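You operate a simulated robot arm through the tools that you are given. There is no shell and no other tool. Be economical: measure what you need, move in short steps, check, and stop when the job is done.

Carry out the task below with a simulated robot arm. There is one attempt and no reset: what you move stays moved.

TASK
Put the sachet labelled "DRY" from the mat at the cabinet end in the grey catch pan.
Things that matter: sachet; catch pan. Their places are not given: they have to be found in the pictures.

It is judged by the outcome, as a careful person would: the job done as asked, and still so three seconds after it is handed in. It fails if anything else is knocked over, pushed out of place, dropped, spilled or broken.

THE ROBOT
A 7-joint arm with a two-finger parallel gripper, fixed in place. Base frame: the origin is at the foot of the arm, x ahead of it, y to its left, z up; the work surface is at about z = 0. Lengths are in cm, angles in degrees, forces in N, time in s.
With the tool pointing down near the work surface it reaches from about 24 to 62 cm from the base axis. Its first joint turns from -66.0 to 66.0 degrees. Payload 2.6 kg.
Tool frame: the origin (TCP) lies between the finger pads and is the grasp point; the fingertips stand 3 cm ahead of it; z points along the fingers, y is the line along which they close. The gripper opens to 9.4 cm. The fingers are 2.8 cm wide and 1 cm thick; the gripper's body (5 by 9.6 cm) begins 5.5 cm behind the TCP.
Orientation is that of the tool frame in the base frame, as a unit quaternion [x, y, z, w]. With the fingers straight down and closing along the base's y, the tool's x points along the base's -x, its y along +y and its z along -z.

THE INTERFACE
- The arm moves only by the tool servo_tool. Its argument "deltas" is a list of rows, each a list of 7 numbers: the shift along the tool's x, y, z in mm, then the turn, a rotation vector about the tool's x, y, z in degrees, then the gripper command, from -1 (shut) to 1 (fully open), values between in proportion. In form: [[dx, dy, dz, wx, wy, wz, grip], ...]. A call has 1 to 12 rows; each row is the pose to reach, as a shift and turn from the pose commanded when the call began, along the tool's axes at that moment. A row lasts 0.2 s, in which the tool goes at most 5 cm and 8.6 degrees; a call with a longer step from one row to the next is refused whole, and so is a gripper value outside its range. A pose out of reach is approached as far as the arm can. The call stops where the force on the tool passes 40 N (or 10 N more than at its start, if that is more) or the arm is blocked; 0.2 s more then pass. The fingers move at their own pace (about 7.2 cm/s each) and stop on an object; they squeeze with about 32 N. The grip force told is the motor's: it shows also when the fingers shut on nothing. Time passes only in rows, and 0.2 s behind the last, so rows that repeat a pose let the fingers close. It gives the time, the measured TCP pose, the force on the tool (base axes), the opening and the grip force at its end, in the units of the frame above (readings bear some noise), and new pictures: "views" is both (left out), scene, wrist or none.
- Cameras (640 x 400 px; columns grow to the right, rows downward): "scene" is fixed at [3.73, 42.85, 57.68]; the picture's right is [-0.78, -0.62, 0.00], its down [-0.28, 0.35, -0.89] and it looks along [0.56, -0.70, -0.45] (base axes); focal length 350 px, centre (320, 200). "wrist" rides on the gripper at [-3.7, 0, -5.8] in the tool frame; the picture's right is [0.00, -1.00, 0.00], its down [0.97, 0.00, -0.24] and it looks along [0.24, 0.00, 0.97] (tool axes); focal length 218 px, centre (320, 200).
- point_at(camera, pixels): for up to 12 pixels [column, row] of the newest picture of that camera ("zoom" is the newest enlarged one), the place [x, y, z] in the base frame of the surface seen there, good to about 0.2 cm. No time passes.
- zoom(camera, box): a new picture of the part [left, top, right, bottom] of that camera's present view, enlarged. No time passes.
- sign_off(): hands the job in; it is judged then, once.

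Work in short steps. Measure before you move; look again where a grasp or a placing could have gone wrong, and mend it. You have 60 turns and 100 pictures in all, the two below and enlarged ones among them. Open the gripper and draw the arm clear of the work before you hand the job in, unless the task says otherwise; then end with one line.

The tools are called after "Call:" as a command line: name --pt "numbers of a row" for each row, then --argument value for the rest, lists and objects as JSON in quotes. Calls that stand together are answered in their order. servo_tool: Moves the arm, as the interface text tells. Its arguments: {"type":"object","properties":{"deltas":{"type":"array"},"views":{"type":"string","enum":["both","scene","wrist","none"]}},"required":["deltas"]} The other tools are called the same way: point_at (camera, pixels) gives the place of the surface under pixels of a picture; zoom (camera, box) takes an enlarged picture of a part of a camera's view; sign_off () hands the job in.

At the start:

```text
clock: 0.0
tool_pos: [38.34, 3.52, 39.33]
orientation: [0.0, 1.0, 0.0, 0.0]
ft_force: [0.3, 0.1, 0.3]
gripper_width: 9.39
finger_force: 0.1
```

scene: 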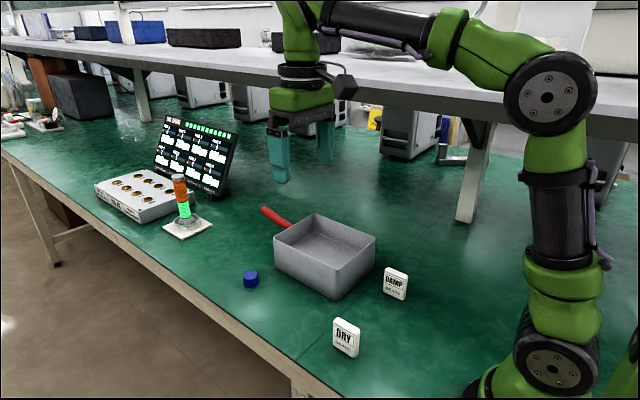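
wrist: 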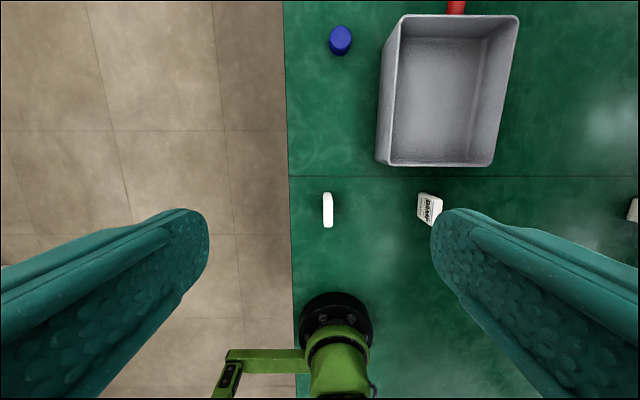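

The scene shows a sachet "DRY" at (345,337), "DAMP" at (395,283), and the wrist view shows another white thing at (633,210). I'll enlarge to see which mats and sachets there are.

Call:
zoom --camera "scene" --box '[230, 200, 470, 380]'

Call:
zoom --camera "scene" --box '[400, 100, 640, 250]'

Call:
zoom --camera "wrist" --box '[280, 100, 640, 325]'

Call:
point_at --camera "wrist" --pixels '[[327, 210], [430, 208], [633, 210], [340, 40], [389, 160], [490, 162], [402, 20], [515, 22], [450, 100]]'

```text
2.22 times, centred on (350, 290) of scene
```

zoom: 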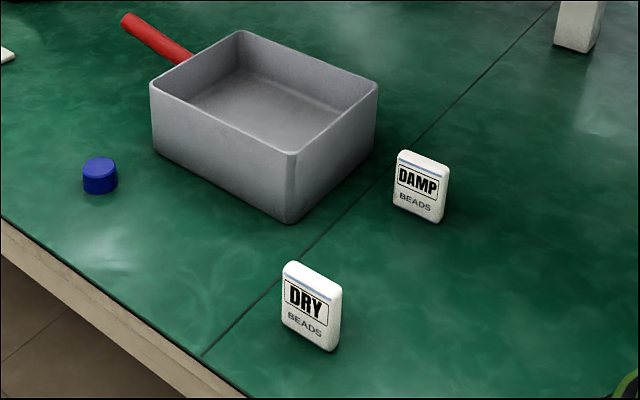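

```text
2.67 times, centred on (520, 175) of scene
```

zoom: 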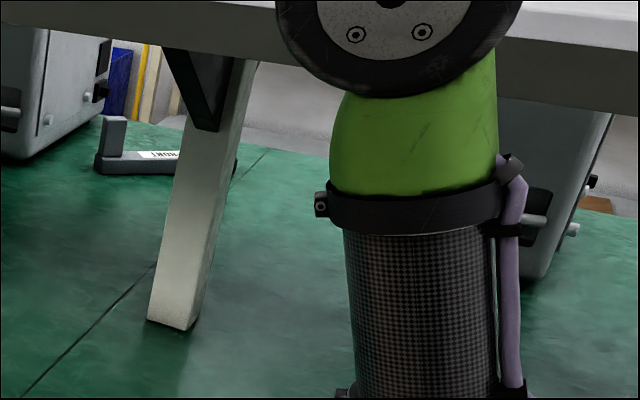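

```text
1.78 times, centred on (460, 212) of wrist
```

zoom: 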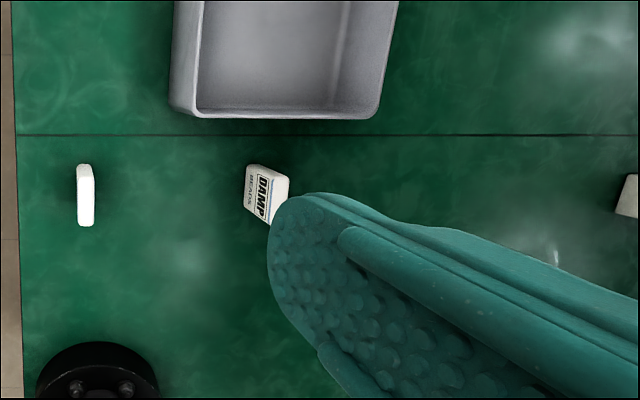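

```text
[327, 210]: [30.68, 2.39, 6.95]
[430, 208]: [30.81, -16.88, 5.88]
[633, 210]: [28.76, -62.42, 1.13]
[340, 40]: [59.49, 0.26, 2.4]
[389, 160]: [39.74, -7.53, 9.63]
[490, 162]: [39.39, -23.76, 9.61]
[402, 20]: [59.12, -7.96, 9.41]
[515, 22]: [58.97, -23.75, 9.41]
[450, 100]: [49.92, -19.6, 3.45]
```

Only one "DRY" is seen so far, at about (30.7, 2.4), top at z≈7. I'll check the rest of the bench for another mat or sachet, and look at the sachet's edges.

Call:
zoom --camera "scene" --box '[0, 50, 260, 250]'

Call:
zoom --camera "wrist" --box '[295, 180, 359, 240]'

Call:
point_at --camera "wrist" --pixels '[[327, 194], [328, 225], [324, 210], [331, 210], [345, 210], [310, 210], [450, 10], [434, 205]]'

Call:
point_at --camera "scene" --pixels '[[336, 320], [359, 328], [335, 346], [356, 356], [345, 337], [385, 268], [407, 275], [403, 297], [384, 290]]'

```text
2.00 times, centred on (130, 150) of scene
```

zoom: 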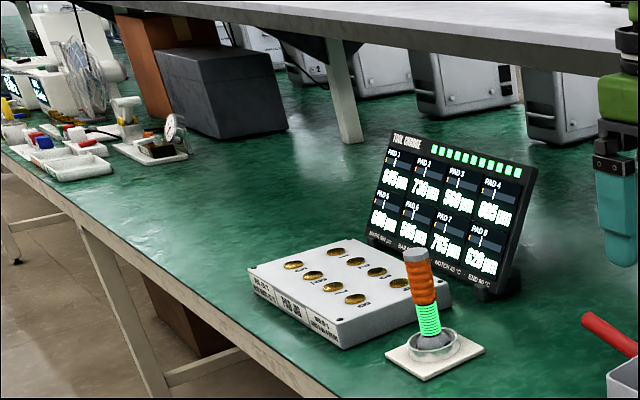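

```text
6.67 times, centred on (327, 210) of wrist
```

zoom: 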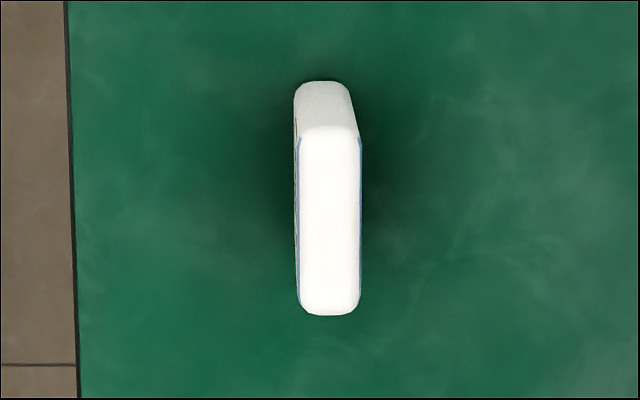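

```text
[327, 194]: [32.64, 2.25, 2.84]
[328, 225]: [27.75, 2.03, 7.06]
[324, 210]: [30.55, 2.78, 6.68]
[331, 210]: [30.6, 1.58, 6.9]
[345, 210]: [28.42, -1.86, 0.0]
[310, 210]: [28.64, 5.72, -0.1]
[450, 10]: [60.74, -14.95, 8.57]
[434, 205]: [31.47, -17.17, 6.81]
```

```text
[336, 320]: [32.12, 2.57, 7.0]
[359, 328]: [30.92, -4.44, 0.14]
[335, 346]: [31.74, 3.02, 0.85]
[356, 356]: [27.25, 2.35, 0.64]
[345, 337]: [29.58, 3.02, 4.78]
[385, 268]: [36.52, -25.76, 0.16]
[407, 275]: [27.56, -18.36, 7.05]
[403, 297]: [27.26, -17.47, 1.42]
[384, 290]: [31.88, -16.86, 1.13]
```

There is one DRY sachet, standing thin along y, spanning x 27.4–32.7 and centred at about (30, 2.2), top z 7. I move above it with open fingers to check alignment.

Call:
servo_tool --pt "14 -2 42 0 0 0 1" --pt "28 -4 84 0 0 0 1" --pt "42 -7 126 0 0 0 1" --pt "56 -9 168 0 0 0 1" --pt "70 -11 210 0 0 0 1" --pt "83 -13 243 0 0 0 1" --pt "83 -13 243 0 0 0 1" --pt "83 -13 243 0 0 0 1"

```text
clock: 1.8
tool_pos: [29.84, 2.29, 14.83]
orientation: [-0.001, 1.0, 0.0, 0.0]
ft_force: [-0.4, -0.3, 0.1]
gripper_width: 9.41
finger_force: 0.1
```

scene: 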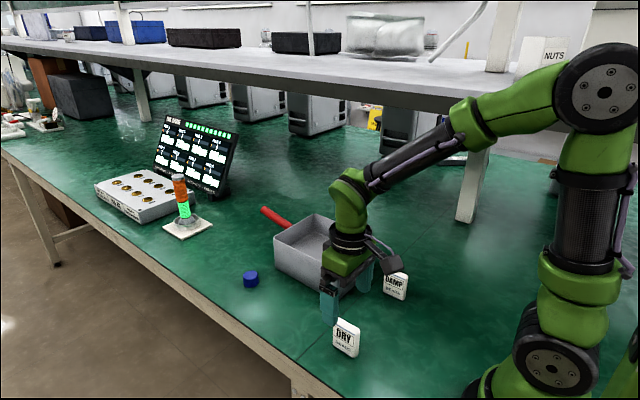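
wrist: 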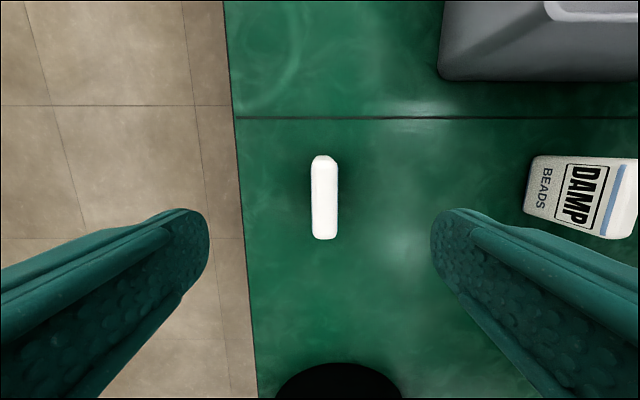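

The sachet at (324,197) sits centred between the fingers, clear of DAMP. I descend to z≈4.5 and close.

Call:
servo_tool --pt "0 0 35 0 0 0 1" --pt "0 0 70 0 0 0 1" --pt "0 0 90 0 0 0 1" --pt "0 0 103 0 0 0 1" --pt "0 0 103 0 0 0 1" --pt "0 0 103 0 0 0 -1" --pt "0 0 103 0 0 0 -1" --pt "0 0 103 0 0 0 -1" --pt "0 0 103 0 0 0 -1" --pt "0 0 103 0 0 0 -1"

```text
clock: 4.0
tool_pos: [30.08, 2.37, 4.84]
orientation: [-0.001, 1.0, 0.0, 0.0]
ft_force: [0.6, -0.2, 1.1]
gripper_width: 2.16
finger_force: 32.3
```

scene: 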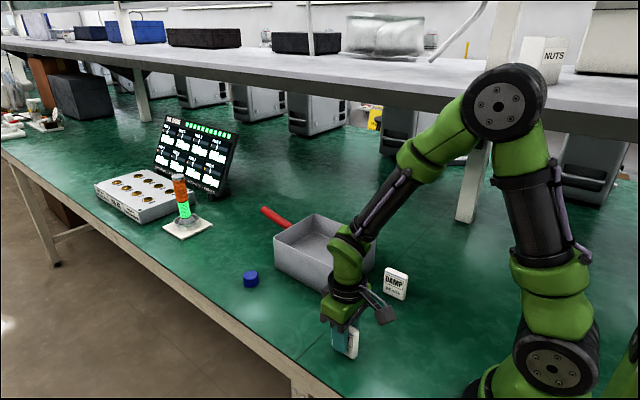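
wrist: 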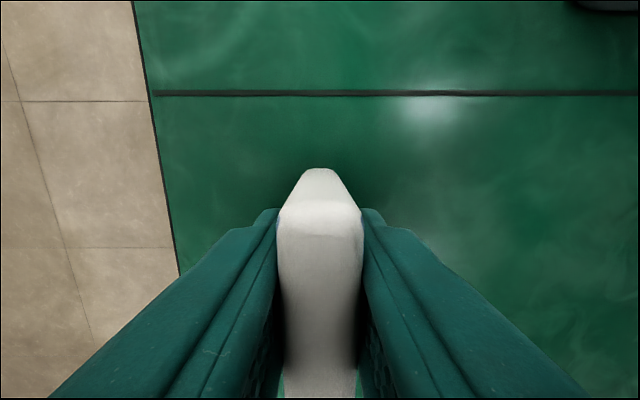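

Held at 2.16 cm opening. I lift straight up 16 cm.

Call:
servo_tool --pt "0 0 -25 0 0 0 -1" --pt "0 0 -60 0 0 0 -1" --pt "0 0 -95 0 0 0 -1" --pt "0 0 -130 0 0 0 -1" --pt "0 0 -160 0 0 0 -1" --pt "0 0 -160 0 0 0 -1"

```text
clock: 5.4
tool_pos: [30.04, 2.16, 20.92]
orientation: [0.0, 1.0, 0.0, 0.001]
ft_force: [-0.1, 0.7, -0.5]
gripper_width: 2.15
finger_force: 31.7
```

scene: 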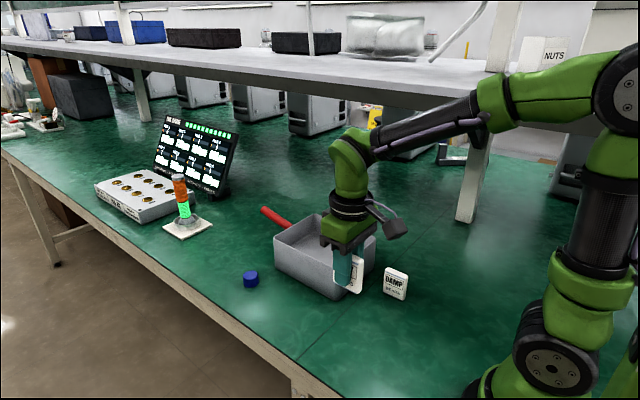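
wrist: 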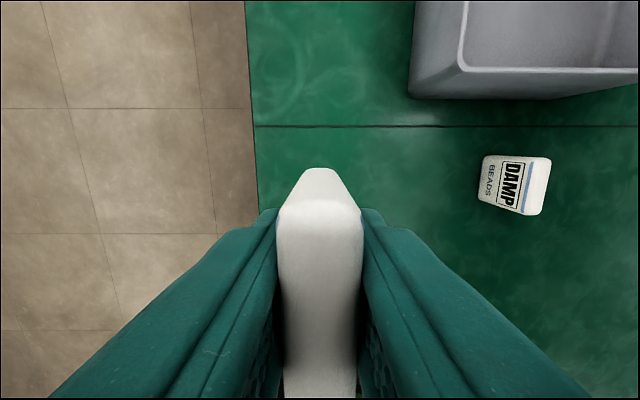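

Lift is clean. I carry it over the middle of the pan, (49, -16), at the same height.

Call:
servo_tool --pt "-25 -24 0 0 0 0 -1" --pt "-53 -51 0 0 0 0 -1" --pt "-81 -78 0 0 0 0 -1" --pt "-109 -105 0 0 0 0 -1" --pt "-137 -132 0 0 0 0 -1" --pt "-165 -158 0 0 0 0 -1" --pt "-190 -182 0 0 0 0 -1" --pt "-190 -182 0 0 0 0 -1" --pt "-190 -182 0 0 0 0 -1"

```text
clock: 7.4
tool_pos: [49.15, -16.19, 20.79]
orientation: [0.0, 1.0, 0.0, 0.0]
ft_force: [0.7, 0.2, -0.6]
gripper_width: 2.13
finger_force: 32.2
```

scene: 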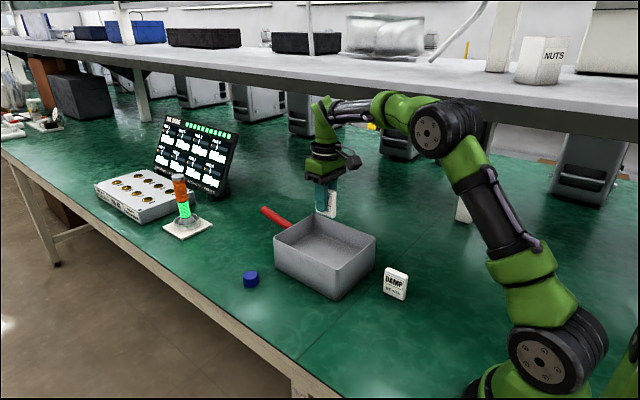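
wrist: 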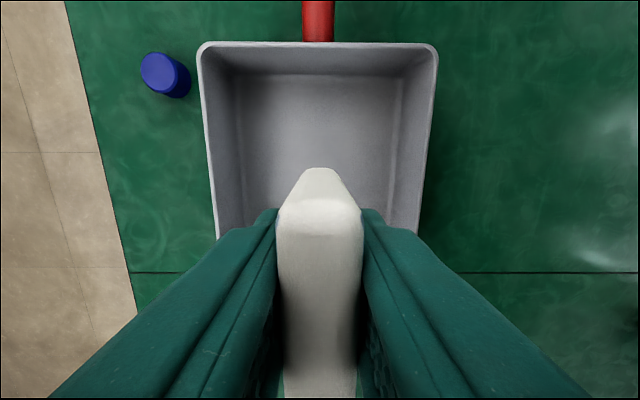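

It's over the pan, centred in y. I measure the pan floor and rim before lowering.

Call:
point_at --camera "wrist" --pixels '[[320, 140], [280, 150], [370, 150], [250, 190], [200, 50], [434, 50], [216, 225]]'

Call:
point_at --camera "scene" --pixels '[[320, 245], [337, 271], [274, 238], [375, 238], [320, 260]]'

```text
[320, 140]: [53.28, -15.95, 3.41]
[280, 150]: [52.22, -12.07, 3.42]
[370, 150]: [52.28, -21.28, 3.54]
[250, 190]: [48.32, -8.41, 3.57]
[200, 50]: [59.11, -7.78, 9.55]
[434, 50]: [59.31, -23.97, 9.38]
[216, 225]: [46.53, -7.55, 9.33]
```

```text
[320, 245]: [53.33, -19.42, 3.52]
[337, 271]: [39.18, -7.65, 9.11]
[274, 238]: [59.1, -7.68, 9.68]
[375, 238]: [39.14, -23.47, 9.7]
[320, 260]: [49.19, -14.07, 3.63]
```

The pan floor is at z≈3.5, so contact comes at TCP z≈8.3. I lower to about 8.8, watching the force.

Call:
servo_tool --pt "0 0 30 0 0 0 -1" --pt "0 0 65 0 0 0 -1" --pt "0 0 95 0 0 0 -1" --pt "0 0 112 0 0 0 -1" --pt "0 0 120 0 0 0 -1" --pt "0 0 120 0 0 0 -1" --pt "0 0 120 0 0 0 -1"

```text
clock: 9.0
tool_pos: [49.13, -15.89, 8.75]
orientation: [0.0, 1.0, 0.0, 0.0]
ft_force: [0.2, 0.2, -1.5]
gripper_width: 2.15
finger_force: 31.3
```

scene: 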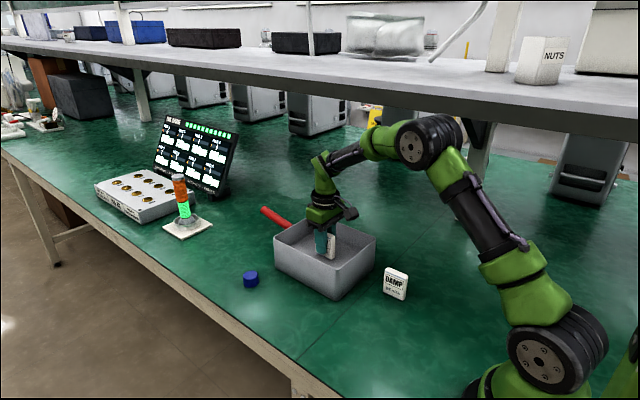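
wrist: 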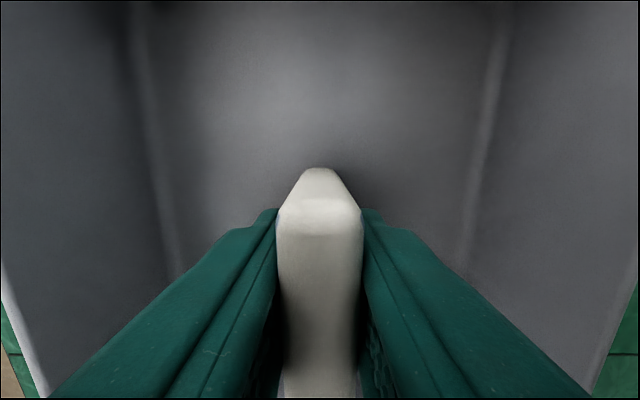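

No contact yet. I lower in 1 mm steps until the force shows a light touch.

Call:
servo_tool --pt "0 0 1 0 0 0 -1" --pt "0 0 2 0 0 0 -1" --pt "0 0 3 0 0 0 -1" --pt "0 0 3 0 0 0 -1" --views "none"

```text
clock: 10.0
tool_pos: [49.15, -15.76, 8.28]
orientation: [-0.001, 1.0, -0.001, 0.0]
ft_force: [0.8, -0.4, 0.6]
gripper_width: 2.16
finger_force: 31.4
```

Call:
servo_tool --pt "0 0 1 0 0 0 -1" --pt "0 0 2 0 0 0 -1" --pt "0 0 2 0 0 0 -1" --views "none"

```text
clock: 10.8
tool_pos: [49.04, -15.86, 8.14]
orientation: [0.001, 1.0, 0.001, -0.001]
ft_force: [-1.3, 0.8, 3.1]
gripper_width: 2.17
finger_force: 31.9
```

The upward force is about 3 N, so it is touching lightly. I open gently and let it stand, then look.

Call:
servo_tool --pt "0 0 0 0 0 0 -0.5" --pt "0 0 0 0 0 0 -0.35" --pt "0 0 0 0 0 0 -0.1" --pt "0 0 0 0 0 0 0.1" --pt "0 0 0 0 0 0 0.1" --pt "0 0 0 0 0 0 0.1"

```text
clock: 12.2
tool_pos: [49.08, -16.05, 8.18]
orientation: [0.0, 1.0, 0.0, -0.001]
ft_force: [0.2, -0.1, -0.5]
gripper_width: 5.16
finger_force: 0.0
```

scene: 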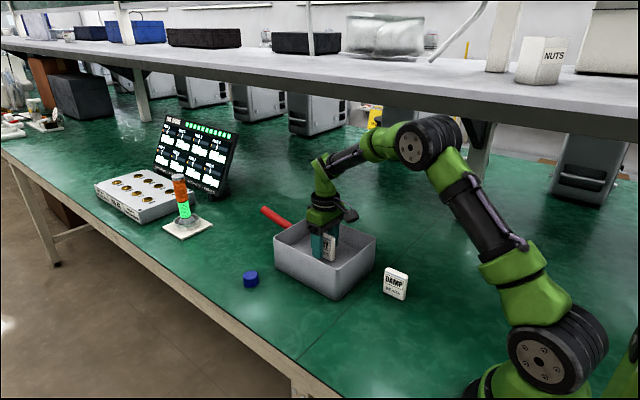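
wrist: 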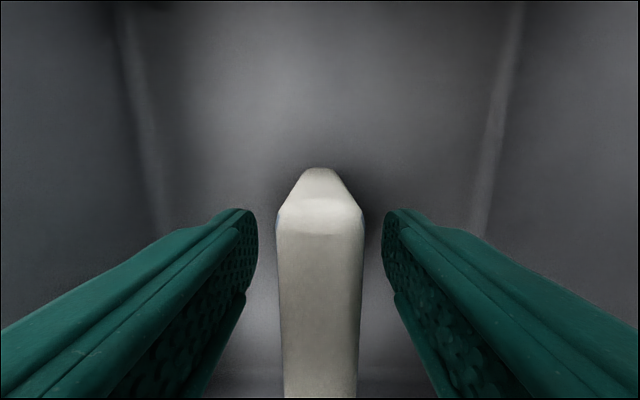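

The sachet stands free between the fingers. I open a bit more and rise straight up, well clear of the pan.

Call:
servo_tool --pt "0 0 0 0 0 0 0.5" --pt "0 0 -15 0 0 0 0.5" --pt "0 0 -45 0 0 0 0.5" --pt "0 0 -85 0 0 0 0.5" --pt "0 0 -125 0 0 0 0.5" --pt "0 0 -165 0 0 0 1" --pt "40 0 -200 0 0 0 1" --pt "80 0 -230 0 0 0 1" --pt "100 0 -240 0 0 0 1" --pt "100 0 -240 0 0 0 1"

```text
refused: row 7 steps farther than a row can; nothing moved
```

Call:
servo_tool --pt "0 0 0 0 0 0 0.5" --pt "0 0 -15 0 0 0 0.5" --pt "0 0 -45 0 0 0 0.5" --pt "0 0 -85 0 0 0 0.5" --pt "0 0 -125 0 0 0 0.5" --pt "0 0 -165 0 0 0 1" --pt "25 0 -195 0 0 0 1" --pt "55 0 -220 0 0 0 1" --pt "85 0 -240 0 0 0 1" --pt "100 0 -240 0 0 0 1" --pt "100 0 -240 0 0 0 1"

```text
clock: 14.6
tool_pos: [39.19, -16.05, 32.29]
orientation: [0.0, 1.0, 0.0, 0.0]
ft_force: [-0.1, -0.2, 0.1]
gripper_width: 9.39
finger_force: 0.0
```

scene: 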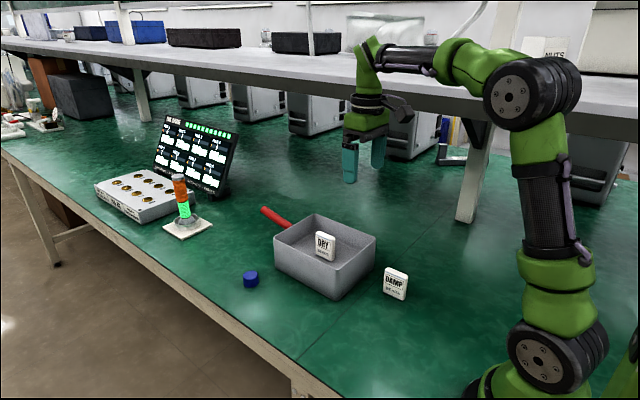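
wrist: 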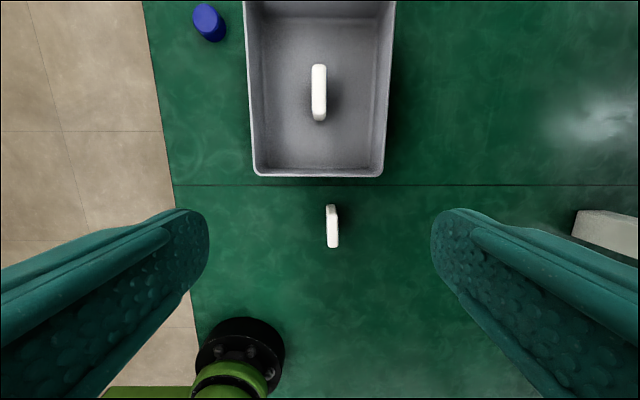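

The DRY sachet stands inside the pan at (325,245). The pan, DAMP and the cap are where they were, and the arm is clear, so I hand in.

Call:
sign_off

```text
The job is handed in.
```

The "DRY" sachet is standing upright in the grey catch pan, nothing else was moved, and the arm is clear with the gripper open. I saw no separately marked mat at a cabinet end, so I took the only sachet labelled "DRY" in view.
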